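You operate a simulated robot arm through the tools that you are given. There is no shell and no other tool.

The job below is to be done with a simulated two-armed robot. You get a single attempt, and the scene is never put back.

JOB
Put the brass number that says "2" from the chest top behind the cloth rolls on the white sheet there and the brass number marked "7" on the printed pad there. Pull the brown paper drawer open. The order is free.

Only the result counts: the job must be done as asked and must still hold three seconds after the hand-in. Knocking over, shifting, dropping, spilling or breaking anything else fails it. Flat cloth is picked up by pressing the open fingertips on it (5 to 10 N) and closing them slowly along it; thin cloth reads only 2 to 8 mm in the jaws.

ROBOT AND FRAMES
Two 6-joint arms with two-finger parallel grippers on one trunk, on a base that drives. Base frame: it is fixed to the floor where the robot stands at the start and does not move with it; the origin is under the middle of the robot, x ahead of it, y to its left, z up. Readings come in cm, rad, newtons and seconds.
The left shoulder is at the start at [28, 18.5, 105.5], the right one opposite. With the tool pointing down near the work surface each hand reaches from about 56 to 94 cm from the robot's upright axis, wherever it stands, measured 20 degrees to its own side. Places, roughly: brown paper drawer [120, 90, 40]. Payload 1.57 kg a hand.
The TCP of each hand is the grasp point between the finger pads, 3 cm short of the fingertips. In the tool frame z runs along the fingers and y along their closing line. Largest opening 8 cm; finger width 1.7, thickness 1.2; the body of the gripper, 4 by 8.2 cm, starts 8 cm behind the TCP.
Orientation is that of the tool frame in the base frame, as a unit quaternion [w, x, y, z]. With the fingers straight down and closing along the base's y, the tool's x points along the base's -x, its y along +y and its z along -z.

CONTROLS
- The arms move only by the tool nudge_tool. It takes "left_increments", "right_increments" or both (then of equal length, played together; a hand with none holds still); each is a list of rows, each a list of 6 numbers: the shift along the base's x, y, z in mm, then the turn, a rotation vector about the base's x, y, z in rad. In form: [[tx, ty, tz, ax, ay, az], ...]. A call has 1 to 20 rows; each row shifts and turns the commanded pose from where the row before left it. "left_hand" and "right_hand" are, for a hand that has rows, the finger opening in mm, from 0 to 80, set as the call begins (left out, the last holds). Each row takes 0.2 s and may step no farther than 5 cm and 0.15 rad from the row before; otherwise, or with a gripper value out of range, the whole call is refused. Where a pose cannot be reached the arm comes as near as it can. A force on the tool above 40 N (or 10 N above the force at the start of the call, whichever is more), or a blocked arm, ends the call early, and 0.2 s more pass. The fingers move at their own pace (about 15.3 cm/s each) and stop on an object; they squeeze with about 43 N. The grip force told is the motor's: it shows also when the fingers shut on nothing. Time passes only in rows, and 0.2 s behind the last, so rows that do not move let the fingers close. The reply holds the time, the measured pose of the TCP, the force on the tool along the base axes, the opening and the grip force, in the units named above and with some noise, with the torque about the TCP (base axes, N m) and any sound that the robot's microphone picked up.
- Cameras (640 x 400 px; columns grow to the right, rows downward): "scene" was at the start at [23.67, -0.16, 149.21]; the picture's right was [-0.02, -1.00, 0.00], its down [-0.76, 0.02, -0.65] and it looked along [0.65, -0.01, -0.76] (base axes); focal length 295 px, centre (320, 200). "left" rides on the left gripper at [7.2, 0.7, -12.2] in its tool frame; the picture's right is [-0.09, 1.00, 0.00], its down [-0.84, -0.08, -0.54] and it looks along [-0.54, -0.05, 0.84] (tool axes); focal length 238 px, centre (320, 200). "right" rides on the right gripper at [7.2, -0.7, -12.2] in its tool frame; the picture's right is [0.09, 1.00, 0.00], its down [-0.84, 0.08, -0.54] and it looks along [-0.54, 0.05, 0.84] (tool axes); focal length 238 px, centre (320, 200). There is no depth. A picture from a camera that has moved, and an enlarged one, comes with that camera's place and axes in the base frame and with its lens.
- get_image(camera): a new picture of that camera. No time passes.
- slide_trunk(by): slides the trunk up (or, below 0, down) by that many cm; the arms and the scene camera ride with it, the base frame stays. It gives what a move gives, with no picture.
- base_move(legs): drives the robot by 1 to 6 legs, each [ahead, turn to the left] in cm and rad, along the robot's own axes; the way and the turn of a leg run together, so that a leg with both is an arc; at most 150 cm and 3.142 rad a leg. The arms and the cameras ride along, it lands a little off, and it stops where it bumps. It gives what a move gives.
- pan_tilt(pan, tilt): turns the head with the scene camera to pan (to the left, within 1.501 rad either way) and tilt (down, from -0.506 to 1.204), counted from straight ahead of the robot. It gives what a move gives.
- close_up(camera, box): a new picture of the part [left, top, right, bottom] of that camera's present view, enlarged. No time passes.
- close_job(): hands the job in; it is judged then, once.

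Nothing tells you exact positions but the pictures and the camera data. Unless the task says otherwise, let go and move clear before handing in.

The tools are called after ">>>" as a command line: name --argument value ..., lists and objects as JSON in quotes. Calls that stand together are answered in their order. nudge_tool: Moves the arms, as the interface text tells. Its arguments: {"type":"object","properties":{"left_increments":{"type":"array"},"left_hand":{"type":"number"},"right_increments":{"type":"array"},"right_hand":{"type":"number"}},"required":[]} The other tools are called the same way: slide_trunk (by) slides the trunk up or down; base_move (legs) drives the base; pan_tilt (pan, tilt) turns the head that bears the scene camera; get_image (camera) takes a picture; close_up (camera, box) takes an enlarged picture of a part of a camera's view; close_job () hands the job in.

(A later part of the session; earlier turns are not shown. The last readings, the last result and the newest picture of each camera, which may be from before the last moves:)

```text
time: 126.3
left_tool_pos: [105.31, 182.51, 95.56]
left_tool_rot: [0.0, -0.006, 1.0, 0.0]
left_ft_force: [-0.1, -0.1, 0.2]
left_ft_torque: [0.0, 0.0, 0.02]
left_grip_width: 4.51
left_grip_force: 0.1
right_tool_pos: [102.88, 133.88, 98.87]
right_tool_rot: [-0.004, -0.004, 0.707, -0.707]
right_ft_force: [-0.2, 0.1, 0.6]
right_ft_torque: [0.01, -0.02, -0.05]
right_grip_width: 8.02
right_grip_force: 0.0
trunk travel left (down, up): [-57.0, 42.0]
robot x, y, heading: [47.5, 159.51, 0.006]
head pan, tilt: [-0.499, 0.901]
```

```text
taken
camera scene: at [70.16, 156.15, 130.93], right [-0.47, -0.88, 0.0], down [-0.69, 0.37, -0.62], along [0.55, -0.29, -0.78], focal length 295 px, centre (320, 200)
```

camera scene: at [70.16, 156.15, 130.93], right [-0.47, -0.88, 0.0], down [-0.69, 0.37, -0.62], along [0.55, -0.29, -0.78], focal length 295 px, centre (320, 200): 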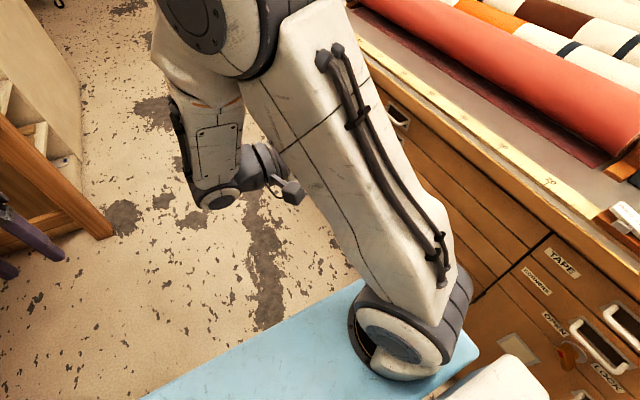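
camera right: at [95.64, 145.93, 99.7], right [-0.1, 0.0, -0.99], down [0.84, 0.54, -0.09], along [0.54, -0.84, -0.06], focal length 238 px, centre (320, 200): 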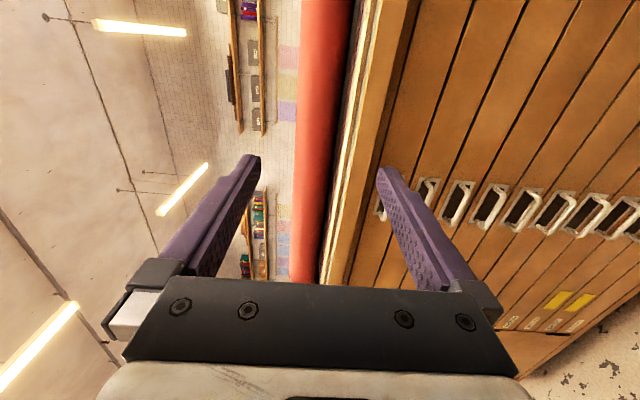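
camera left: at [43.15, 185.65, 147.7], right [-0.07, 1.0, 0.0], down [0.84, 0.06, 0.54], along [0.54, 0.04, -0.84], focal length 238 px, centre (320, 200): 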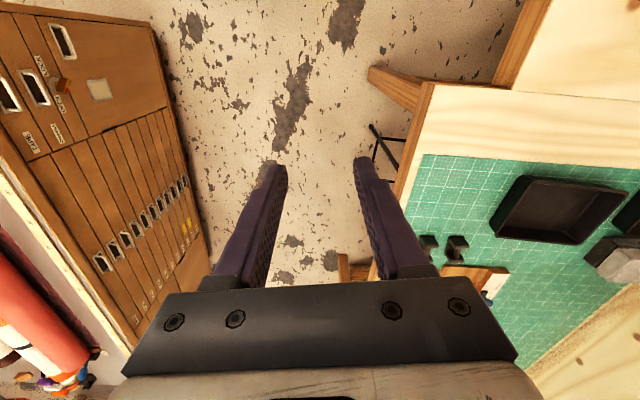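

I check the lock knob while it is in view, then lower further.

>>> close_up --camera "scene" --box '[500, 290, 640, 400]'

>>> slide_trunk --by -45

>>> get_image --camera "right"

>>> get_image --camera "scene"

```text
3.64 times, centred on (570, 345) of scene
camera zoom: at [70.16, 156.15, 130.93], right [-0.47, -0.88, 0.0], down [-0.69, 0.37, -0.62], along [0.55, -0.29, -0.78], focal length 1073 px, centre (-589, -327)
```

zoom: 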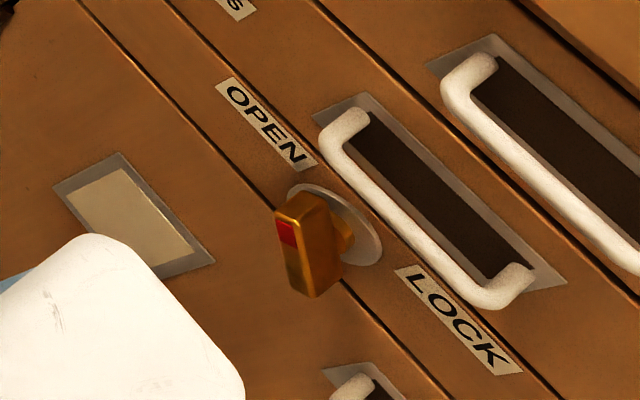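

```text
refused: -45 is not a number from -40 to 40
```

```text
taken
camera right: at [95.64, 145.93, 99.7], right [-0.1, 0.0, -0.99], down [0.84, 0.54, -0.09], along [0.54, -0.84, -0.06], focal length 238 px, centre (320, 200)
```

right: 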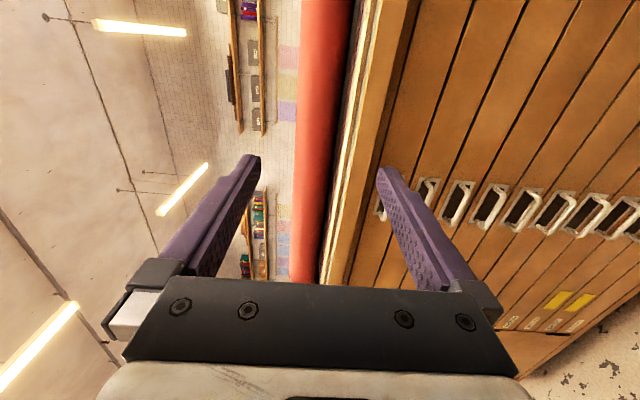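

```text
taken
camera scene: at [70.16, 156.15, 130.93], right [-0.47, -0.88, 0.0], down [-0.69, 0.37, -0.62], along [0.55, -0.29, -0.78], focal length 295 px, centre (320, 200)
```

scene: 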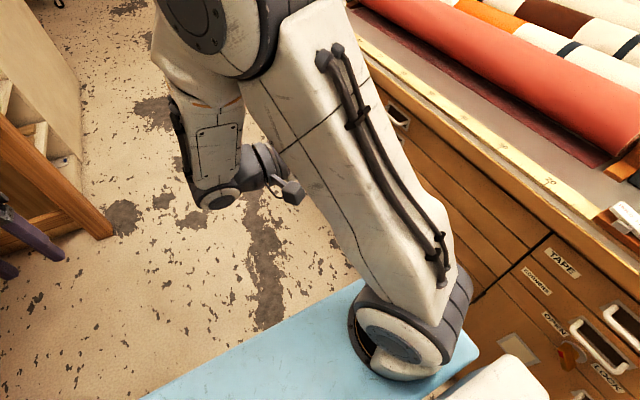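

The knob's red pointer points at OPEN, so the bank isn't locked. I keep lowering the trunk.

>>> slide_trunk --by -40

>>> get_image --camera "right"

>>> get_image --camera "scene"

```text
time: 130.1
left_tool_pos: [105.33, 182.49, 55.51]
left_tool_rot: [0.0, -0.005, 1.0, 0.001]
left_ft_force: [-0.4, 0.1, -0.8]
left_ft_torque: [-0.01, -0.02, 0.0]
left_grip_width: 4.51
left_grip_force: 0.0
right_tool_pos: [102.67, 133.86, 58.95]
right_tool_rot: [0.003, 0.004, -0.707, 0.708]
right_ft_force: [0.0, -0.9, -0.3]
right_ft_torque: [-0.01, -0.03, -0.02]
right_grip_width: 7.98
right_grip_force: 0.1
trunk travel left (down, up): [-17.0, 82.0]
robot x, y, heading: [47.72, 159.41, 0.007]
head pan, tilt: [-0.499, 0.901]
```

```text
taken
camera right: at [95.64, 145.93, 59.7], right [-0.1, 0.0, -0.99], down [0.84, 0.54, -0.09], along [0.54, -0.84, -0.06], focal length 238 px, centre (320, 200)
```

right: 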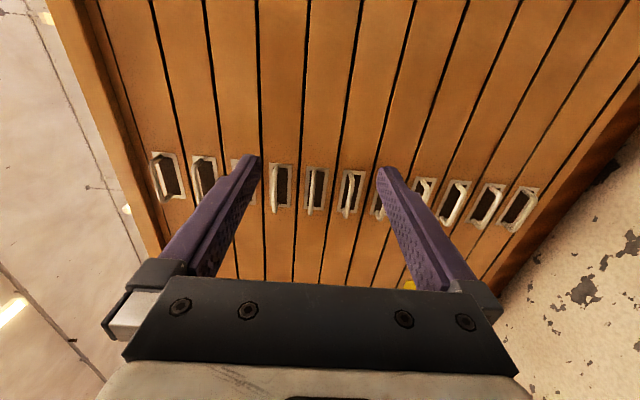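

```text
taken
camera scene: at [70.16, 156.15, 90.93], right [-0.47, -0.88, 0.0], down [-0.69, 0.37, -0.62], along [0.55, -0.29, -0.78], focal length 295 px, centre (320, 200)
```

scene: 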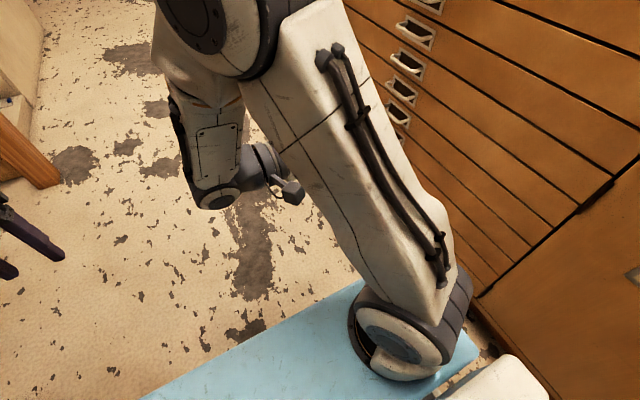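

Eleven pulls are in view; the order PAPER, BOARD, CLOTH, CARD, LINING, TISSUE, COVER, BROWN, … makes BROWN the eighth, with its pull near [116.4, 111, 40]. I bring the right hand down level with it and in front.

>>> slide_trunk --by -15

>>> nudge_tool --right_increments '[[0, 0, -20, 0, 0, 0], [0, 0, -20, 0, 0, 0], [0, 0, 0, 0, 0, 0], [0, 0, 0, 0, 0, 0]]' --right_hand 40

>>> get_image --camera "right"

```text
time: 131.8
left_tool_pos: [105.25, 182.36, 40.57]
left_tool_rot: [0.0, -0.005, 1.0, 0.0]
left_ft_force: [-0.4, -0.1, -0.2]
left_ft_torque: [0.02, 0.01, 0.0]
left_grip_width: 4.49
left_grip_force: 0.1
right_tool_pos: [102.75, 133.84, 43.74]
right_tool_rot: [0.003, 0.003, -0.706, 0.708]
right_ft_force: [0.1, -0.4, -0.4]
right_ft_torque: [0.04, -0.03, -0.01]
right_grip_width: 8.0
right_grip_force: 0.1
trunk travel left (down, up): [-2.0, 97.0]
robot x, y, heading: [47.87, 159.6, 0.008]
head pan, tilt: [-0.499, 0.901]
```

```text
time: 132.8
left_tool_pos: [105.21, 182.55, 40.65]
left_tool_rot: [0.0, -0.005, 1.0, 0.0]
left_ft_force: [-0.4, -0.5, 0.1]
left_ft_torque: [-0.01, 0.0, 0.03]
left_grip_width: 4.5
left_grip_force: 0.1
right_tool_pos: [102.76, 133.75, 39.9]
right_tool_rot: [-0.003, -0.004, 0.707, -0.707]
right_ft_force: [-0.5, 0.6, -0.5]
right_ft_torque: [-0.02, 0.04, -0.03]
right_grip_width: 4.0
right_grip_force: 0.1
trunk travel left (down, up): [-2.0, 97.0]
robot x, y, heading: [47.4, 159.54, 0.011]
head pan, tilt: [-0.499, 0.901]
```

```text
taken
camera right: at [95.67, 145.92, 40.69], right [-0.1, 0.0, -0.99], down [0.84, 0.54, -0.09], along [0.54, -0.84, -0.06], focal length 238 px, centre (320, 200)
```

right: 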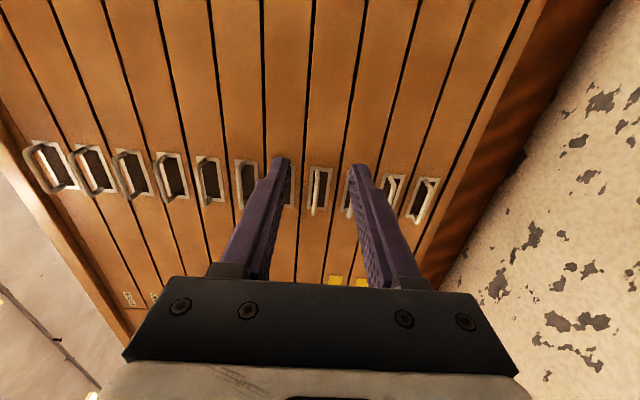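

The pull between the fingers' lines (318,190) is the eighth; the yellow notes sit on the two drawers below it (ENDPAPER, GREY), which confirms BROWN. I zoom in.

>>> close_up --camera "right" --box '[280, 150, 440, 250]'

>>> close_up --camera "right" --box '[296, 155, 344, 225]'

```text
4.00 times, centred on (360, 200) of right
camera zoom: at [95.67, 145.92, 40.69], right [-0.1, 0.0, -0.99], down [0.84, 0.54, -0.09], along [0.54, -0.84, -0.06], focal length 953 px, centre (160, 200)
```

zoom: 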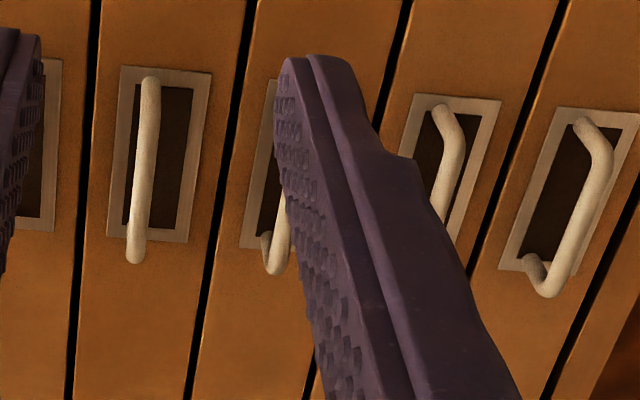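

```text
5.71 times, centred on (320, 190) of right
camera zoom: at [95.67, 145.92, 40.69], right [-0.1, 0.0, -0.99], down [0.84, 0.54, -0.09], along [0.54, -0.84, -0.06], focal length 1362 px, centre (320, 257)
```

zoom: 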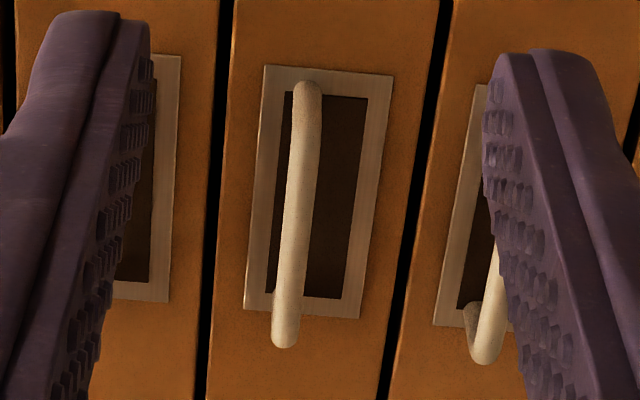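

The bar of the BROWN pull lies near [117.4, 109.7, 39]. I move across in front of it, then check.

>>> nudge_tool --right_increments '[[37, 0, -2, 0, 0, 0], [37, 0, -2, 0, 0, 0], [37, 0, -2, 0, 0, 0], [36, 0, -2, 0, 0, 0], [0, 0, 0, 0, 0, 0], [0, 0, 0, 0, 0, 0]]'

>>> get_image --camera "right"

>>> close_up --camera "right" --box '[260, 60, 380, 160]'

```text
time: 134.2
left_tool_pos: [105.28, 182.46, 40.61]
left_tool_rot: [-0.001, -0.005, 1.0, 0.0]
left_ft_force: [0.2, -0.3, -0.1]
left_ft_torque: [0.02, 0.0, 0.04]
left_grip_width: 4.51
left_grip_force: 0.1
right_tool_pos: [117.51, 133.64, 39.09]
right_tool_rot: [-0.004, -0.004, 0.707, -0.707]
right_ft_force: [-0.1, -0.2, 0.3]
right_ft_torque: [-0.03, 0.03, 0.0]
right_grip_width: 3.99
right_grip_force: 0.0
trunk travel left (down, up): [-2.0, 97.0]
robot x, y, heading: [47.3, 159.51, 0.007]
head pan, tilt: [-0.499, 0.901]
```

```text
taken
camera right: at [110.34, 145.79, 39.91], right [-0.1, 0.0, -0.99], down [0.84, 0.54, -0.09], along [0.54, -0.84, -0.06], focal length 238 px, centre (320, 200)
```

right: 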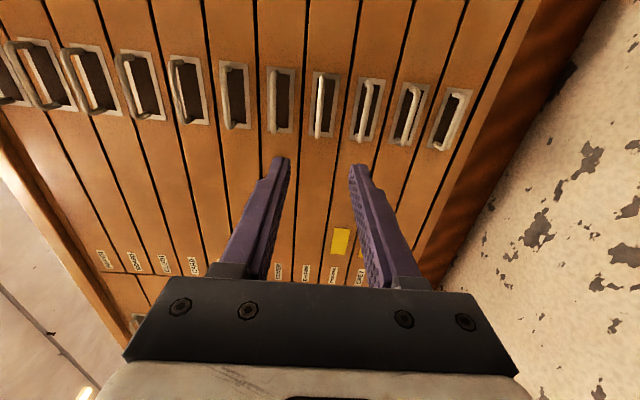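

```text
4.00 times, centred on (320, 110) of right
camera zoom: at [110.34, 145.79, 39.91], right [-0.1, 0.0, -0.99], down [0.84, 0.54, -0.09], along [0.54, -0.84, -0.06], focal length 953 px, centre (320, 560)
```

zoom: 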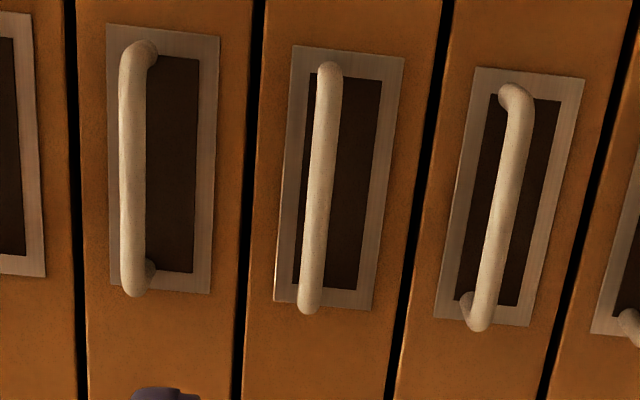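

>>> close_up --camera "right" --box '[265, 250, 375, 300]'

>>> close_up --camera "right" --box '[80, 225, 240, 290]'

```text
5.82 times, centred on (320, 275) of right
camera zoom: at [110.34, 145.79, 39.91], right [-0.1, 0.0, -0.99], down [0.84, 0.54, -0.09], along [0.54, -0.84, -0.06], focal length 1387 px, centre (320, -236)
```

zoom: 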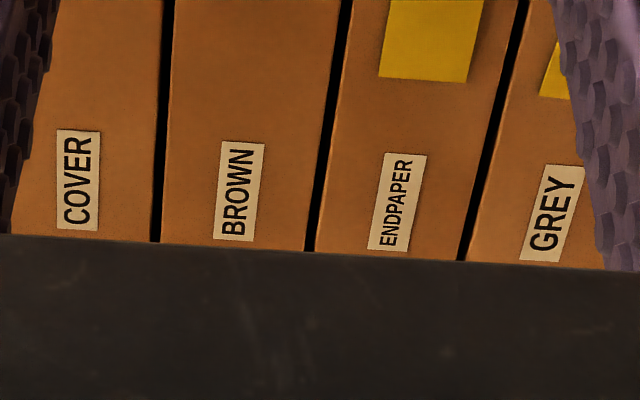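

```text
4.00 times, centred on (160, 258) of right
camera zoom: at [110.34, 145.79, 39.91], right [-0.1, 0.0, -0.99], down [0.84, 0.54, -0.09], along [0.54, -0.84, -0.06], focal length 953 px, centre (960, -30)
```

zoom: 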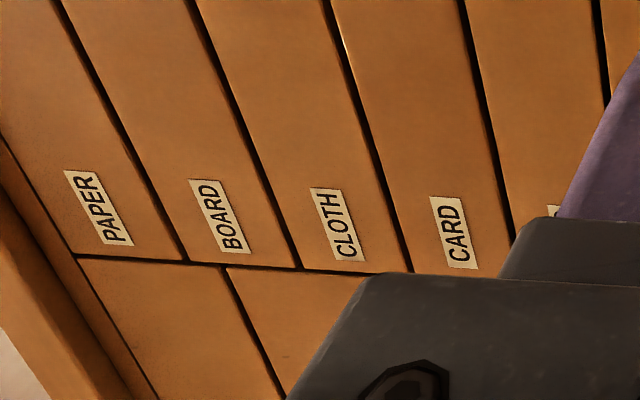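

Reading it: COVER, BROWN, ENDPAPER, GREY; the fingers are lined up on the BROWN pull. I approach until the tips are just short of the bar.

>>> nudge_tool --right_increments '[[0, -45, 0, 0, 0, 0], [0, -45, 0, 0, 0, 0], [0, -45, 0, 0, 0, 0], [0, -40, 0, 0, 0, 0], [0, -20, 0, 0, 0, 0], [0, 0, 0, 0, 0, 0], [0, 0, 0, 0, 0, 0]]'

>>> get_image --camera "right"

>>> close_up --camera "right" --box '[260, 110, 380, 210]'

```text
time: 135.8
left_tool_pos: [105.15, 182.49, 40.54]
left_tool_rot: [0.0, -0.005, 1.0, -0.001]
left_ft_force: [0.4, 0.0, 0.6]
left_ft_torque: [0.02, 0.01, 0.03]
left_grip_width: 4.5
left_grip_force: 0.1
right_tool_pos: [117.47, 114.29, 39.18]
right_tool_rot: [-0.003, -0.004, 0.707, -0.707]
right_ft_force: [0.5, -0.5, -0.2]
right_ft_torque: [0.0, -0.01, -0.01]
right_grip_width: 3.98
right_grip_force: 0.1
trunk travel left (down, up): [-2.0, 97.0]
robot x, y, heading: [47.54, 159.46, 0.004]
head pan, tilt: [-0.499, 0.901]
```

```text
taken
camera right: at [110.31, 126.44, 39.89], right [-0.1, 0.0, -0.99], down [0.84, 0.54, -0.09], along [0.54, -0.84, -0.06], focal length 238 px, centre (320, 200)
```

right: 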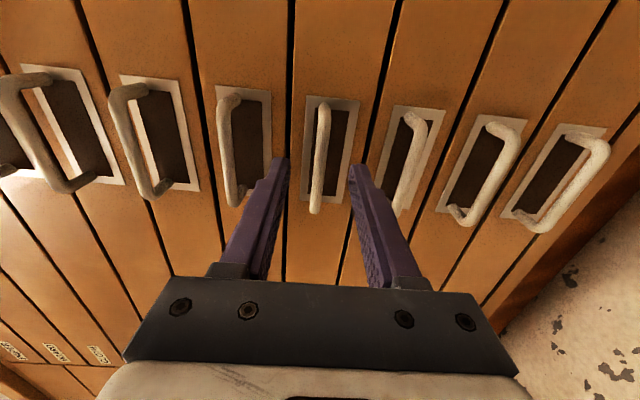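

```text
4.00 times, centred on (320, 160) of right
camera zoom: at [110.31, 126.44, 39.89], right [-0.1, 0.0, -0.99], down [0.84, 0.54, -0.09], along [0.54, -0.84, -0.06], focal length 953 px, centre (320, 360)
```

zoom: 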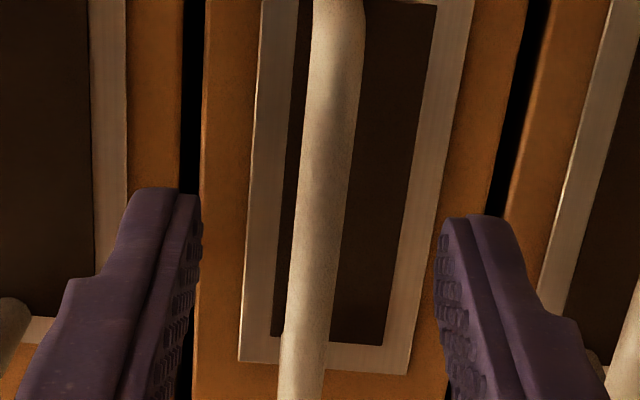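

The bar sits right between the fingers, standing about 2.5 cm off the front. I go 3.2 cm further so that the tips straddle it, then close.

>>> nudge_tool --right_increments '[[0, -16, 0, 0, 0, 0], [0, -8, 0, 0, 0, 0], [0, -8, 0, 0, 0, 0], [0, 0, 0, 0, 0, 0]]'

>>> get_image --camera "right"

```text
time: 136.8
left_tool_pos: [105.2, 182.45, 40.6]
left_tool_rot: [0.0, -0.004, 1.0, 0.0]
left_ft_force: [-0.4, 0.1, -0.3]
left_ft_torque: [-0.01, 0.02, -0.01]
left_grip_width: 4.5
left_grip_force: 0.1
right_tool_pos: [117.42, 111.01, 39.1]
right_tool_rot: [-0.003, -0.003, 0.707, -0.707]
right_ft_force: [-0.4, 0.2, -0.5]
right_ft_torque: [0.02, 0.0, -0.01]
right_grip_width: 4.01
right_grip_force: 0.2
trunk travel left (down, up): [-2.0, 97.0]
robot x, y, heading: [47.4, 159.52, 0.009]
head pan, tilt: [-0.499, 0.901]
```

```text
taken
camera right: at [110.31, 123.19, 39.86], right [-0.1, 0.0, -0.99], down [0.84, 0.54, -0.09], along [0.54, -0.84, -0.06], focal length 238 px, centre (320, 200)
```

right: 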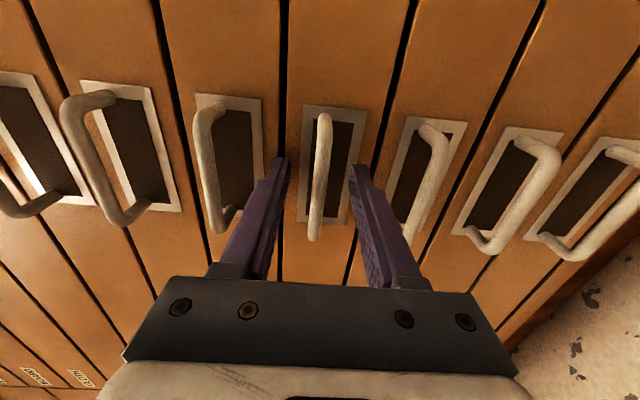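

The tips are just past the bar. I close the fingers slowly on it.

>>> nudge_tool --right_increments '[[0, 0, 0, 0, 0, 0], [0, 0, 0, 0, 0, 0], [0, 0, 0, 0, 0, 0], [0, 0, 0, 0, 0, 0]]' --right_hand 0

>>> get_image --camera "right"

```text
time: 137.8
left_tool_pos: [105.26, 182.53, 40.53]
left_tool_rot: [0.0, -0.006, 1.0, 0.0]
left_ft_force: [0.1, 0.4, -0.9]
left_ft_torque: [-0.01, 0.02, 0.02]
left_grip_width: 4.5
left_grip_force: 0.0
right_tool_pos: [117.46, 111.13, 39.05]
right_tool_rot: [-0.003, -0.004, 0.707, -0.707]
right_ft_force: [1.3, -1.2, 3.8]
right_ft_torque: [-0.03, -0.38, -0.18]
right_grip_width: 0.92
right_grip_force: 27.7
trunk travel left (down, up): [-2.0, 97.0]
robot x, y, heading: [47.76, 159.7, 0.006]
head pan, tilt: [-0.499, 0.901]
```

```text
taken
camera right: at [110.31, 123.2, 39.9], right [-0.1, 0.0, -0.99], down [0.84, 0.54, -0.09], along [0.54, -0.84, -0.05], focal length 238 px, centre (320, 200)
```

right: 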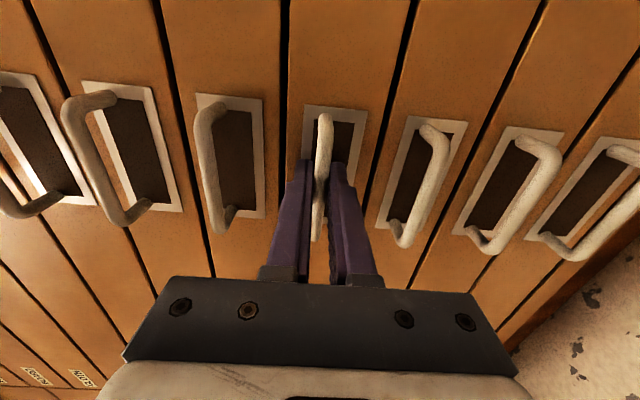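

The bar is gripped (0.9 cm). I pull gently along +y.

>>> nudge_tool --right_increments '[[0, 5, 0, 0, 0, 0], [0, 10, 0, 0, 0, 0], [0, 10, 0, 0, 0, 0], [0, 10, 0, 0, 0, 0], [0, 0, 0, 0, 0, 0]]'

>>> get_image --camera "right"

```text
time: 139.0
left_tool_pos: [105.29, 182.58, 40.51]
left_tool_rot: [0.0, -0.005, 1.0, 0.0]
left_ft_force: [-0.1, 0.2, 0.1]
left_ft_torque: [0.0, 0.03, -0.01]
left_grip_width: 4.48
left_grip_force: 0.0
right_tool_pos: [117.44, 114.68, 39.12]
right_tool_rot: [-0.004, -0.003, 0.707, -0.707]
right_ft_force: [-5.5, -0.2, 4.7]
right_ft_torque: [-0.01, -0.38, 0.14]
right_grip_width: 0.88
right_grip_force: 27.1
trunk travel left (down, up): [-2.0, 97.0]
robot x, y, heading: [47.33, 159.8, 0.007]
head pan, tilt: [-0.499, 0.901]
```

```text
taken
camera right: at [110.34, 126.75, 39.9], right [-0.1, 0.0, -0.99], down [0.84, 0.54, -0.09], along [0.54, -0.84, -0.05], focal length 238 px, centre (320, 200)
```

right: 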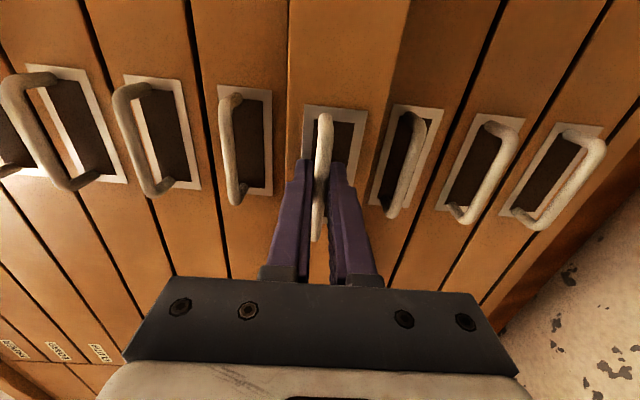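

The drawer slides out smoothly. Its left edge starts at x≈75 and would soon meet my torso, so I pull only to about 11 cm now and check before repositioning.

>>> nudge_tool --right_increments '[[0, 12, 0, 0, 0, 0], [0, 12, 0, 0, 0, 0], [0, 12, 0, 0, 0, 0], [0, 12, 0, 0, 0, 0], [0, 12, 0, 0, 0, 0], [0, 12, 0, 0, 0, 0], [0, 0, 0, 0, 0, 0]]'

>>> get_image --camera "right"

>>> pan_tilt --pan -0.9 --tilt 0.9

>>> get_image --camera "scene"

```text
time: 140.6
left_tool_pos: [105.28, 182.56, 40.6]
left_tool_rot: [0.0, -0.004, 1.0, 0.0]
left_ft_force: [-0.3, 0.1, -1.0]
left_ft_torque: [0.01, -0.02, -0.02]
left_grip_width: 4.52
left_grip_force: 0.0
right_tool_pos: [117.47, 121.89, 39.07]
right_tool_rot: [-0.003, -0.004, 0.707, -0.707]
right_ft_force: [-6.0, -1.1, 4.5]
right_ft_torque: [-0.06, -0.42, 0.33]
right_grip_width: 0.88
right_grip_force: 27.7
trunk travel left (down, up): [-2.0, 97.0]
robot x, y, heading: [47.62, 159.3, 0.011]
head pan, tilt: [-0.499, 0.901]
```

```text
taken
camera right: at [110.35, 133.98, 39.91], right [-0.1, 0.0, -0.99], down [0.84, 0.54, -0.09], along [0.54, -0.84, -0.06], focal length 238 px, centre (320, 200)
```

right: 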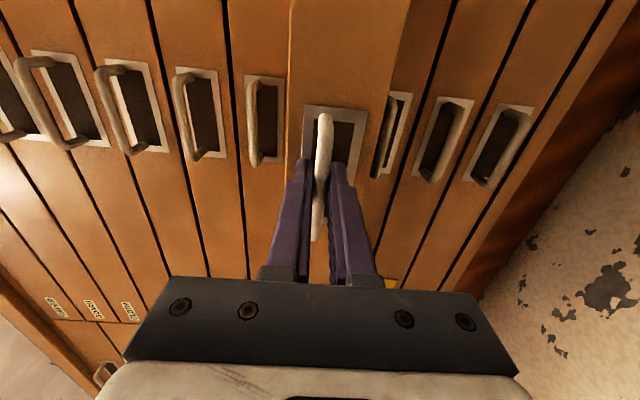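

```text
time: 141.5
left_tool_pos: [105.19, 182.47, 40.59]
left_tool_rot: [0.0, -0.005, 1.0, 0.0]
left_ft_force: [1.0, 0.7, 0.4]
left_ft_torque: [-0.01, 0.02, 0.0]
left_grip_width: 4.49
left_grip_force: 0.0
right_tool_pos: [117.44, 121.84, 39.05]
right_tool_rot: [0.004, 0.004, -0.707, 0.707]
right_ft_force: [-5.3, 1.1, 3.3]
right_ft_torque: [0.02, -0.38, 0.23]
right_grip_width: 0.85
right_grip_force: 27.1
trunk travel left (down, up): [-2.0, 97.0]
robot x, y, heading: [47.29, 159.39, 0.008]
head pan, tilt: [-0.901, 0.901]
```

```text
taken
camera scene: at [68.23, 153.84, 75.93], right [-0.78, -0.63, 0.0], down [-0.49, 0.61, -0.62], along [0.39, -0.48, -0.78], focal length 295 px, centre (320, 200)
```

scene: 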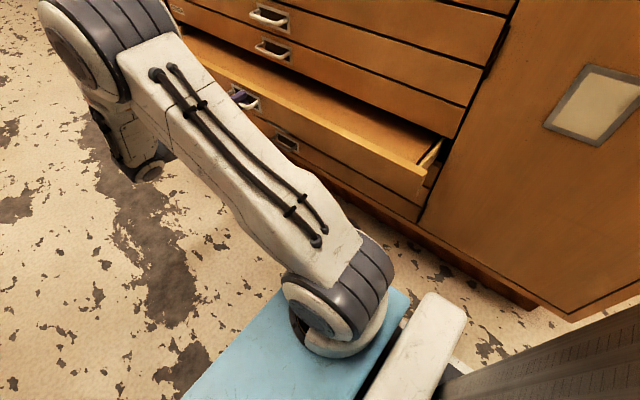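

The drawer is open about 11 cm, and its left corner [75, 120] still clears my shoulder (y≈130–135). I pull 4.5 cm more, then let go and reposition for a longer pull.

>>> nudge_tool --right_increments '[[0, 11, 0, 0, 0, 0], [0, 11, 0, 0, 0, 0], [0, 11, 0, 0, 0, 0], [0, 12, 0, 0, 0, 0], [0, 0, 0, 0, 0, 0]]'

>>> get_image --camera "scene"

```text
time: 142.7
left_tool_pos: [105.14, 182.52, 40.58]
left_tool_rot: [-0.001, -0.005, 1.0, 0.0]
left_ft_force: [0.4, 0.1, -0.3]
left_ft_torque: [0.0, 0.04, -0.01]
left_grip_width: 4.51
left_grip_force: 0.1
right_tool_pos: [117.38, 126.31, 39.06]
right_tool_rot: [0.004, 0.004, -0.707, 0.708]
right_ft_force: [-1.9, -0.1, 5.9]
right_ft_torque: [0.0, -0.39, -0.06]
right_grip_width: 0.9
right_grip_force: 26.9
trunk travel left (down, up): [-2.0, 97.0]
robot x, y, heading: [47.51, 159.43, 0.006]
head pan, tilt: [-0.901, 0.901]
```

```text
taken
camera scene: at [68.22, 153.83, 75.94], right [-0.78, -0.63, 0.0], down [-0.49, 0.61, -0.62], along [0.39, -0.48, -0.78], focal length 295 px, centre (320, 200)
```

scene: 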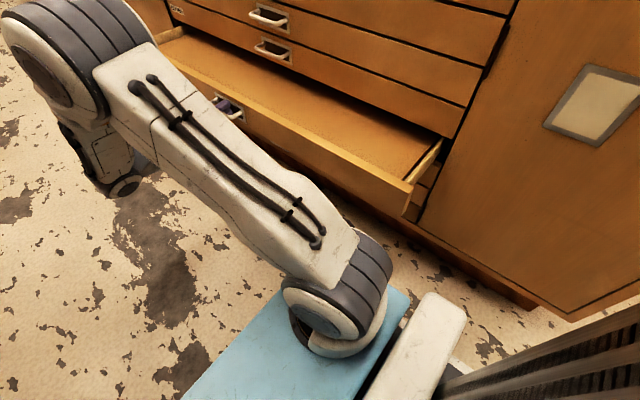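

Open about 15 cm. I release the bar, withdraw the hand, raise the trunk so the shoulder stays above drawer level, and back up 12 cm.

>>> nudge_tool --right_increments '[[0, 0, 0, 0, 0, 0], [0, 0, 0, 0, 0, 0], [0, 0, 0, 0, 0, 0]]' --right_hand 40

>>> nudge_tool --right_increments '[[0, 10, 0, 0, 0, 0], [0, 25, 0, 0, 0, 0], [0, 30, 0, 0, 0, 0], [0, 30, 0, 0, 0, 0], [0, 0, 0, 0, 0, 0]]'

>>> slide_trunk --by 28

>>> base_move --legs '[[-12, 0]]'

>>> get_image --camera "scene"

>>> get_image --camera "right"

```text
time: 143.5
left_tool_pos: [105.29, 182.61, 40.49]
left_tool_rot: [0.0, -0.006, 1.0, 0.0]
left_ft_force: [-0.1, -1.1, 0.1]
left_ft_torque: [0.0, 0.01, 0.02]
left_grip_width: 4.49
left_grip_force: 0.1
right_tool_pos: [117.56, 126.43, 39.05]
right_tool_rot: [-0.005, -0.005, 0.707, -0.707]
right_ft_force: [-0.6, 0.7, -0.3]
right_ft_torque: [-0.01, 0.03, 0.0]
right_grip_width: 4.01
right_grip_force: 0.0
trunk travel left (down, up): [-2.0, 97.0]
robot x, y, heading: [47.81, 159.37, 0.005]
head pan, tilt: [-0.901, 0.901]
```

```text
time: 144.7
left_tool_pos: [105.15, 182.49, 40.53]
left_tool_rot: [0.0, -0.006, 1.0, 0.0]
left_ft_force: [-0.3, 0.4, -0.1]
left_ft_torque: [-0.03, -0.05, -0.01]
left_grip_width: 4.49
left_grip_force: 0.1
right_tool_pos: [117.69, 135.72, 39.11]
right_tool_rot: [-0.003, -0.003, 0.707, -0.707]
right_ft_force: [-0.4, 0.9, -0.3]
right_ft_torque: [0.03, -0.01, 0.01]
right_grip_width: 3.99
right_grip_force: 0.0
trunk travel left (down, up): [-2.0, 97.0]
robot x, y, heading: [47.82, 159.58, 0.006]
head pan, tilt: [-0.901, 0.901]
```

```text
time: 147.5
left_tool_pos: [105.3, 182.37, 68.6]
left_tool_rot: [0.0, -0.006, 1.0, 0.0]
left_ft_force: [0.4, -0.5, -0.7]
left_ft_torque: [0.01, 0.0, 0.02]
left_grip_width: 4.49
left_grip_force: 0.1
right_tool_pos: [117.56, 135.73, 66.94]
right_tool_rot: [-0.004, -0.004, 0.707, -0.707]
right_ft_force: [0.4, 0.0, -0.5]
right_ft_torque: [0.0, 0.02, -0.01]
right_grip_width: 3.98
right_grip_force: 0.0
trunk travel left (down, up): [-30.0, 69.0]
robot x, y, heading: [47.67, 159.29, 0.01]
head pan, tilt: [-0.901, 0.901]
```

```text
time: 148.8
left_tool_pos: [93.16, 182.45, 68.63]
left_tool_rot: [-0.001, -0.006, 1.0, 0.0]
left_ft_force: [-0.7, -1.1, 0.7]
left_ft_torque: [-0.01, -0.01, 0.01]
left_grip_width: 4.51
left_grip_force: 0.0
right_tool_pos: [105.61, 135.69, 67.13]
right_tool_rot: [-0.003, -0.005, 0.708, -0.706]
right_ft_force: [1.2, -0.8, -0.4]
right_ft_torque: [0.02, -0.02, 0.0]
right_grip_width: 3.97
right_grip_force: 0.0
trunk travel left (down, up): [-30.0, 69.0]
robot x, y, heading: [35.62, 159.25, 0.016]
head pan, tilt: [-0.901, 0.901]
```

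```text
taken
camera scene: at [56.18, 153.75, 103.93], right [-0.78, -0.63, 0.0], down [-0.49, 0.61, -0.62], along [0.39, -0.48, -0.78], focal length 295 px, centre (320, 200)
```

scene: 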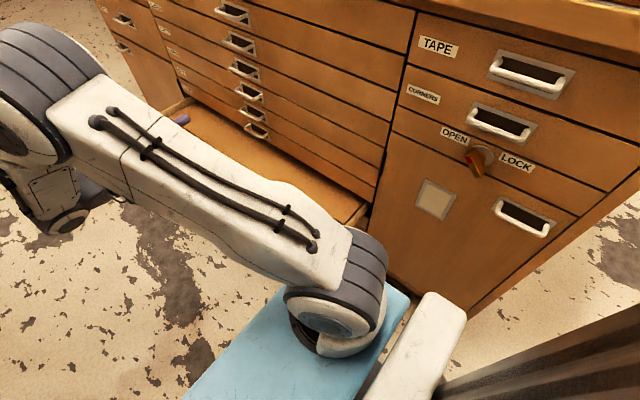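

```text
taken
camera right: at [98.37, 147.85, 67.88], right [-0.1, 0.0, -0.99], down [0.83, 0.54, -0.09], along [0.54, -0.84, -0.06], focal length 238 px, centre (320, 200)
```

right: 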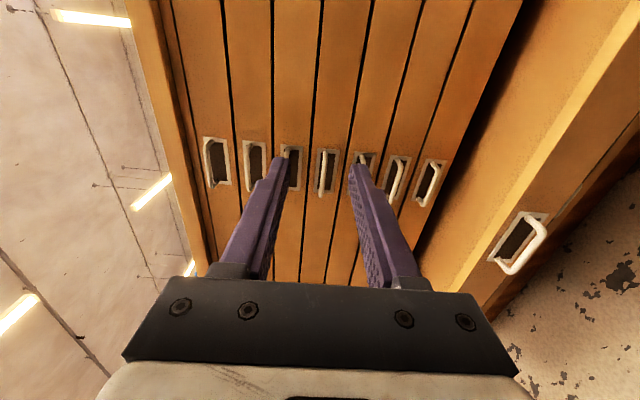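

Seven closed pulls lie above and the eighth is out, as wanted. I bring the right hand down again in front of its bar.

>>> nudge_tool --right_increments '[[17, 2, -40, 0, 0, 0], [17, 2, -40, 0, 0, 0], [17, 2, -40, 0, 0, 0], [17, 2, -40, 0, 0, 0], [17, 2, -40, 0, 0, 0], [17, 2, -40, 0, 0, 0], [17, 1, -40, 0, 0, 0], [0, 0, 0, 0, 0, 0], [0, 0, 0, 0, 0, 0]]'

>>> get_image --camera "right"

>>> get_image --camera "scene"

```text
time: 150.8
left_tool_pos: [93.09, 182.42, 68.58]
left_tool_rot: [0.0, -0.006, 1.0, 0.0]
left_ft_force: [0.6, 0.3, -1.6]
left_ft_torque: [0.01, 0.0, -0.04]
left_grip_width: 4.5
left_grip_force: 0.1
right_tool_pos: [115.64, 136.61, 40.8]
right_tool_rot: [-0.003, -0.005, 0.708, -0.707]
right_ft_force: [-0.3, 0.2, -0.1]
right_ft_torque: [-0.03, 0.02, 0.01]
right_grip_width: 4.01
right_grip_force: 0.0
right hand out of reach, approached as far as the arm can: row 7
trunk travel left (down, up): [-30.0, 69.0]
robot x, y, heading: [35.85, 159.51, 0.008]
head pan, tilt: [-0.901, 0.901]
```

```text
taken
camera right: at [108.34, 148.67, 41.69], right [-0.1, 0.0, -0.99], down [0.83, 0.54, -0.09], along [0.54, -0.84, -0.06], focal length 238 px, centre (320, 200)
```

right: 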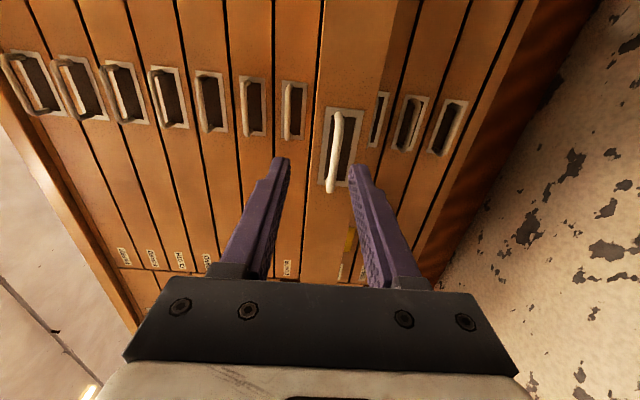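

```text
taken
camera scene: at [56.18, 153.74, 103.93], right [-0.78, -0.63, 0.0], down [-0.49, 0.61, -0.62], along [0.39, -0.48, -0.78], focal length 295 px, centre (320, 200)
```

scene: 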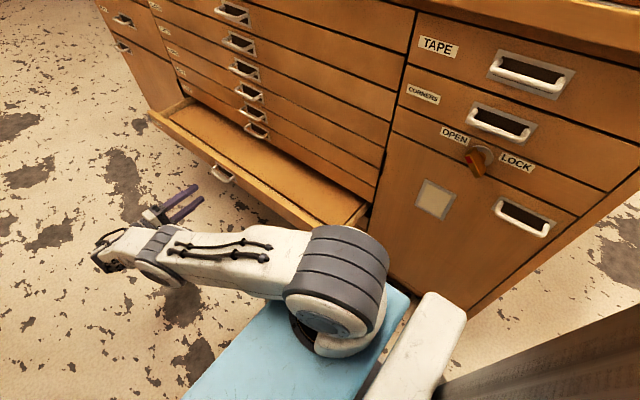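

The arm is at full stretch here, so it can't pull well from this spot. I draw the right hand back, tuck the left hand inward, turn the base left 0.45 rad and edge 3 cm forward, which puts the right shoulder in a better place.

>>> nudge_tool --right_increments '[[-30, 5, 10, 0, 0, 0], [-30, 5, 20, 0, 0, 0], [-30, 5, 20, 0, 0, 0], [-30, 5, 20, 0, 0, 0], [0, 0, 0, 0, 0, 0]]' --left_increments '[[0, 0, 0, 0, 0, 0], [0, 0, 0, 0, 0, 0], [0, -30, 0, 0, 0, 0], [0, -40, 0, 0, 0, 0], [0, -40, 0, 0, 0, 0]]'

>>> get_image --camera "scene"

```text
time: 152.0
left_tool_pos: [93.03, 171.36, 68.65]
left_tool_rot: [0.0, -0.006, 1.0, 0.0]
left_ft_force: [0.4, 0.4, -0.1]
left_ft_torque: [0.02, 0.02, -0.04]
left_grip_width: 4.51
left_grip_force: 0.0
right_tool_pos: [103.65, 138.54, 47.87]
right_tool_rot: [-0.003, -0.004, 0.707, -0.707]
right_ft_force: [-0.4, 0.2, -0.1]
right_ft_torque: [-0.02, 0.02, 0.03]
right_grip_width: 4.0
right_grip_force: 0.0
trunk travel left (down, up): [-30.0, 69.0]
robot x, y, heading: [35.33, 159.39, 0.012]
head pan, tilt: [-0.901, 0.901]
```

```text
taken
camera scene: at [56.18, 153.76, 103.93], right [-0.78, -0.63, 0.0], down [-0.49, 0.61, -0.62], along [0.39, -0.48, -0.78], focal length 295 px, centre (320, 200)
```

scene: 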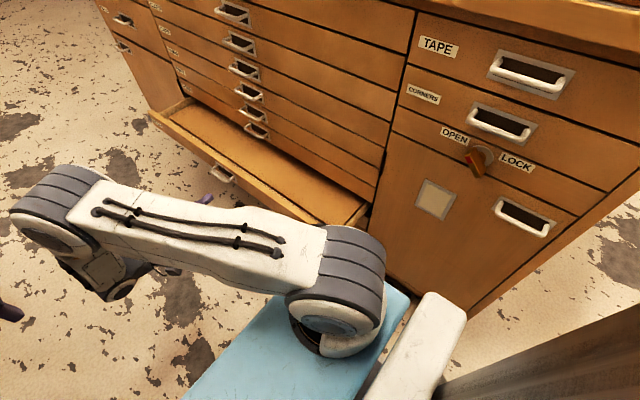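

>>> base_move --legs '[[0, 0.44], [3, 0]]'

>>> nudge_tool --right_increments '[[10, -20, 0, 0, 0, -0.147], [10, -20, 0, 0, 0, -0.147], [0, 0, 0, 0, 0, -0.146], [0, 0, 0, 0, 0, 0]]'

>>> get_image --camera "scene"

>>> get_image --camera "right"

```text
time: 154.1
left_tool_pos: [85.2, 196.04, 68.5]
left_tool_rot: [-0.001, -0.223, 0.975, 0.0]
left_ft_force: [0.4, -0.5, 0.2]
left_ft_torque: [-0.01, 0.0, 0.01]
left_grip_width: 4.49
left_grip_force: 0.0
right_tool_pos: [108.71, 170.65, 47.82]
right_tool_rot: [-0.151, 0.157, -0.689, 0.691]
right_ft_force: [0.0, 0.4, -1.2]
right_ft_torque: [0.02, 0.02, 0.0]
right_grip_width: 4.0
right_grip_force: 0.0
trunk travel left (down, up): [-30.0, 69.0]
robot x, y, heading: [38.4, 160.4, 0.453]
head pan, tilt: [-0.901, 0.901]
```

```text
time: 155.1
left_tool_pos: [85.25, 196.04, 68.67]
left_tool_rot: [-0.001, -0.223, 0.975, 0.0]
left_ft_force: [0.7, -1.1, 0.2]
left_ft_torque: [-0.02, 0.01, 0.02]
left_grip_width: 4.5
left_grip_force: 0.1
right_tool_pos: [110.72, 166.61, 47.82]
right_tool_rot: [-0.004, -0.003, 0.707, -0.707]
right_ft_force: [-0.2, 0.0, 0.2]
right_ft_torque: [0.01, -0.01, -0.03]
right_grip_width: 4.03
right_grip_force: 0.1
trunk travel left (down, up): [-30.0, 69.0]
robot x, y, heading: [38.26, 161.15, 0.453]
head pan, tilt: [-0.901, 0.901]
```

```text
taken
camera scene: at [59.35, 164.39, 103.93], right [-0.44, -0.9, 0.0], down [-0.7, 0.34, -0.62], along [0.56, -0.27, -0.78], focal length 295 px, centre (320, 200)
```

scene: 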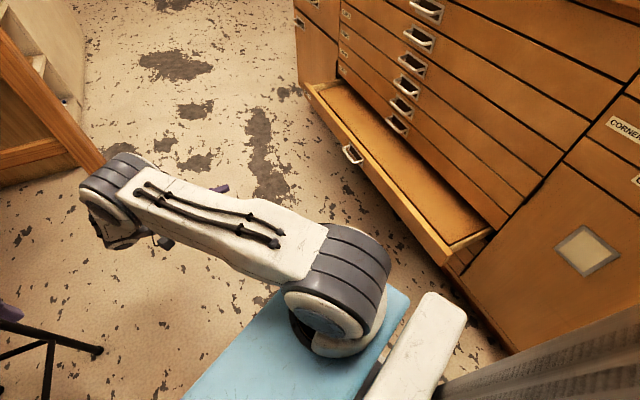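

```text
taken
camera right: at [103.55, 178.82, 48.62], right [-0.1, 0.0, -0.99], down [0.84, 0.54, -0.09], along [0.54, -0.84, -0.06], focal length 238 px, centre (320, 200)
```

right: 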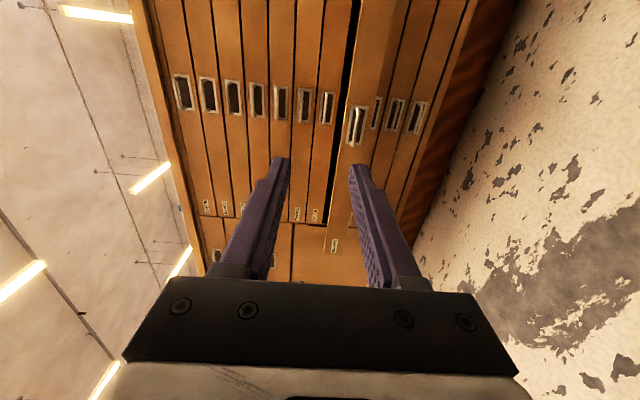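

Clear of everything. I bring the right hand in front of the BROWN bar again.

>>> nudge_tool --right_increments '[[9.6, -42.3, -12.4, 0, 0, 0], [9.6, -42.3, -12.4, 0, 0, 0], [9.6, -42.3, -12.4, 0, 0, 0], [9.6, -42.3, -12.4, 0, 0, 0], [9.6, -42.3, -12.4, 0, 0, 0], [9.6, -42.3, -12.4, 0, 0, 0], [9.4, -42.3, -12.4, 0, 0, 0], [0, 0, 0, 0, 0, 0], [0, 0, 0, 0, 0, 0]]'

>>> get_image --camera "right"

>>> get_image --camera "scene"

```text
time: 157.1
left_tool_pos: [85.18, 196.06, 68.65]
left_tool_rot: [0.001, -0.223, 0.975, 0.0]
left_ft_force: [-0.6, -0.2, 0.2]
left_ft_torque: [-0.01, -0.02, 0.02]
left_grip_width: 4.51
left_grip_force: 0.2
right_tool_pos: [117.51, 137.05, 39.2]
right_tool_rot: [0.004, 0.004, -0.707, 0.707]
right_ft_force: [0.4, 0.6, -0.1]
right_ft_torque: [-0.01, 0.0, -0.02]
right_grip_width: 3.99
right_grip_force: 0.1
trunk travel left (down, up): [-30.0, 69.0]
robot x, y, heading: [38.49, 160.59, 0.448]
head pan, tilt: [-0.901, 0.901]
```

```text
taken
camera right: at [110.28, 149.1, 40.0], right [-0.1, 0.0, -0.99], down [0.84, 0.54, -0.09], along [0.54, -0.84, -0.06], focal length 238 px, centre (320, 200)
```

right: 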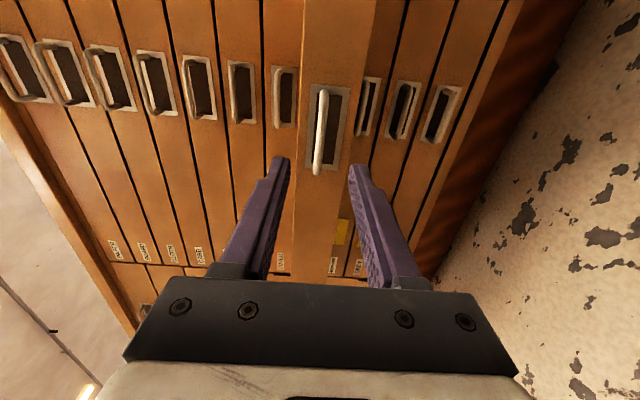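

```text
taken
camera scene: at [59.36, 164.38, 103.93], right [-0.44, -0.9, 0.0], down [-0.7, 0.34, -0.62], along [0.56, -0.27, -0.78], focal length 295 px, centre (320, 200)
```

scene: 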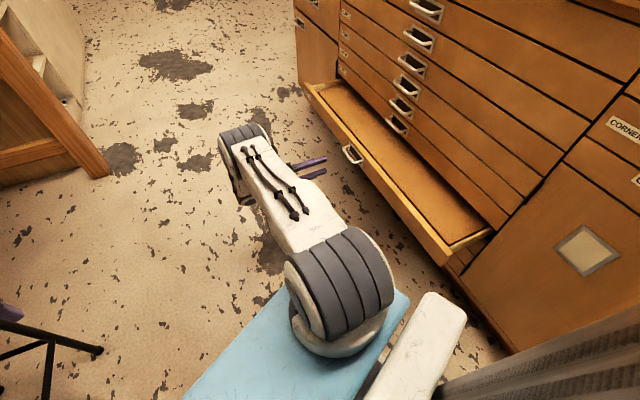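

Well aligned; the bar is about 12 cm ahead. I go in and grip it again.

>>> nudge_tool --right_increments '[[0, -40, 0, 0, 0, 0], [0, -40, 0, 0, 0, 0], [0, -16, 0, 0, 0, 0], [0, -8, 0, 0, 0, 0], [0, 0, 0, 0, 0, 0], [0, 0, 0, 0, 0, 0]]'

>>> nudge_tool --right_increments '[[0, 0, 0, 0, 0, 0], [0, 0, 0, 0, 0, 0], [0, 0, 0, 0, 0, 0], [0, 0, 0, 0, 0, 0]]' --right_hand 0

>>> get_image --camera "right"

```text
time: 158.5
left_tool_pos: [85.34, 195.92, 68.54]
left_tool_rot: [0.001, -0.223, 0.975, 0.0]
left_ft_force: [0.3, -0.2, -0.4]
left_ft_torque: [0.0, 0.02, 0.0]
left_grip_width: 4.49
left_grip_force: 0.0
right_tool_pos: [117.34, 126.57, 39.2]
right_tool_rot: [-0.005, -0.004, 0.707, -0.707]
right_ft_force: [-0.3, 0.2, -0.8]
right_ft_torque: [-0.04, -0.01, 0.02]
right_grip_width: 3.96
right_grip_force: 0.1
trunk travel left (down, up): [-30.0, 69.0]
robot x, y, heading: [38.23, 160.74, 0.444]
head pan, tilt: [-0.901, 0.901]
```

```text
time: 159.5
left_tool_pos: [85.23, 196.11, 68.48]
left_tool_rot: [0.0, -0.223, 0.975, 0.0]
left_ft_force: [-0.3, -0.5, -0.3]
left_ft_torque: [-0.02, 0.0, -0.03]
left_grip_width: 4.5
left_grip_force: 0.0
right_tool_pos: [117.4, 126.67, 39.16]
right_tool_rot: [-0.003, -0.004, 0.707, -0.707]
right_ft_force: [0.4, -1.7, -8.1]
right_ft_torque: [0.05, -0.45, 0.16]
right_grip_width: 0.88
right_grip_force: 27.6
trunk travel left (down, up): [-30.0, 69.0]
robot x, y, heading: [38.09, 160.53, 0.455]
head pan, tilt: [-0.901, 0.901]
```

```text
taken
camera right: at [110.19, 138.71, 39.93], right [-0.1, 0.0, -0.99], down [0.84, 0.54, -0.09], along [0.54, -0.84, -0.06], focal length 238 px, centre (320, 200)
```

right: 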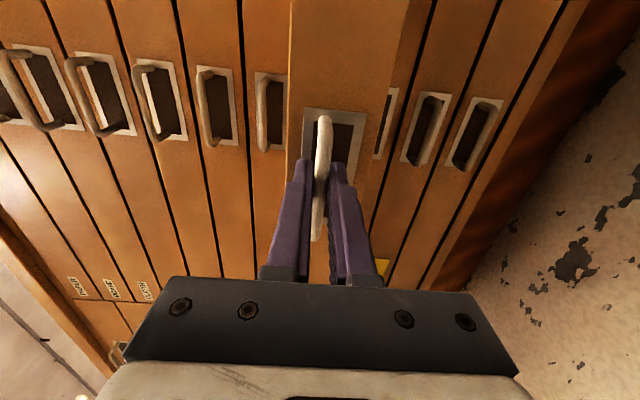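

Gripped again. I pull it on, watching the forces.

>>> nudge_tool --right_increments '[[0, 6, 0, 0, 0, 0], [0, 12, 0, 0, 0, 0], [0, 12, 0, 0, 0, 0], [0, 12, 0, 0, 0, 0], [0, 12, 0, 0, 0, 0], [0, 12, 0, 0, 0, 0], [0, 12, 0, 0, 0, 0], [0, 0, 0, 0, 0, 0]]'

>>> get_image --camera "scene"

```text
time: 161.3
left_tool_pos: [85.28, 195.93, 68.57]
left_tool_rot: [0.0, -0.223, 0.975, 0.0]
left_ft_force: [-0.2, -0.8, 0.1]
left_ft_torque: [0.02, 0.04, 0.02]
left_grip_width: 4.49
left_grip_force: 0.0
right_tool_pos: [117.42, 134.57, 39.22]
right_tool_rot: [-0.005, -0.003, 0.708, -0.706]
right_ft_force: [2.7, 2.4, -15.3]
right_ft_torque: [0.06, -0.4, -0.32]
right_grip_width: 0.89
right_grip_force: 27.8
trunk travel left (down, up): [-30.0, 69.0]
robot x, y, heading: [37.95, 160.72, 0.448]
head pan, tilt: [-0.901, 0.901]
```

```text
taken
camera scene: at [59.41, 164.37, 103.91], right [-0.44, -0.9, 0.0], down [-0.71, 0.34, -0.62], along [0.56, -0.27, -0.78], focal length 295 px, centre (320, 200)
```

scene: 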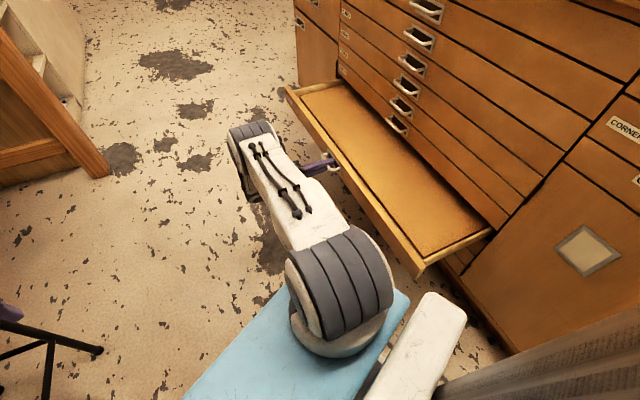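

Now about 23 cm open. I ease the hand down 1 mm against the vertical preload and pull 7 cm more.

>>> nudge_tool --right_increments '[[0, 5, -1, 0, 0, 0], [0, 11, -0.5, 0, 0, 0], [0, 11, 0, 0, 0, 0], [0, 11, 0, 0, 0, 0], [0, 11, 0, 0, 0, 0], [0, 11, 0, 0, 0, 0], [0, 11, 0, 0, 0, 0], [0, 0, 0, 0, 0, 0]]'

>>> get_image --camera "scene"

>>> get_image --camera "right"

```text
time: 163.1
left_tool_pos: [85.3, 196.17, 68.54]
left_tool_rot: [0.0, -0.224, 0.975, 0.001]
left_ft_force: [-0.4, 0.2, -0.7]
left_ft_torque: [-0.02, 0.0, 0.04]
left_grip_width: 4.48
left_grip_force: 0.1
right_tool_pos: [117.3, 141.61, 39.01]
right_tool_rot: [0.004, 0.004, -0.707, 0.707]
right_ft_force: [-0.6, -1.0, 0.2]
right_ft_torque: [0.0, -0.01, 0.01]
right_grip_width: 0.0
right_grip_force: 20.7
trunk travel left (down, up): [-30.0, 69.0]
robot x, y, heading: [38.04, 160.68, 0.45]
head pan, tilt: [-0.901, 0.901]
```

```text
taken
camera scene: at [59.36, 164.38, 103.93], right [-0.44, -0.9, 0.0], down [-0.7, 0.34, -0.62], along [0.56, -0.27, -0.78], focal length 295 px, centre (320, 200)
```

scene: 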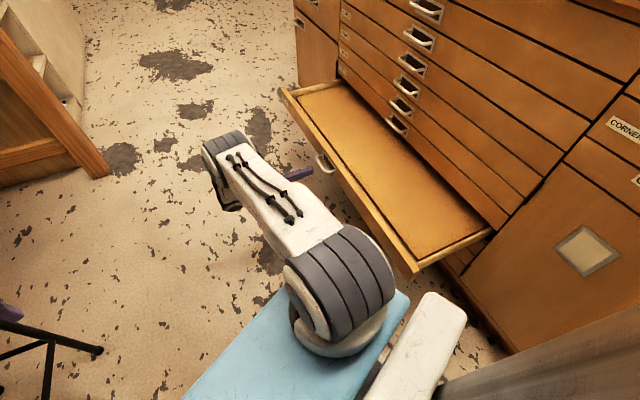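

```text
taken
camera right: at [110.19, 153.71, 39.81], right [-0.1, 0.0, -0.99], down [0.84, 0.54, -0.09], along [0.54, -0.84, -0.06], focal length 238 px, centre (320, 200)
```

right: 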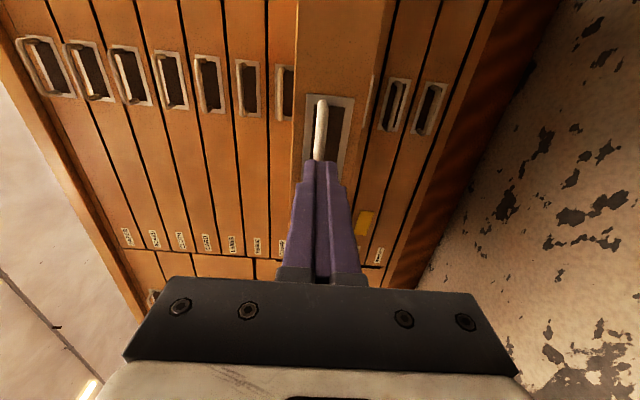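

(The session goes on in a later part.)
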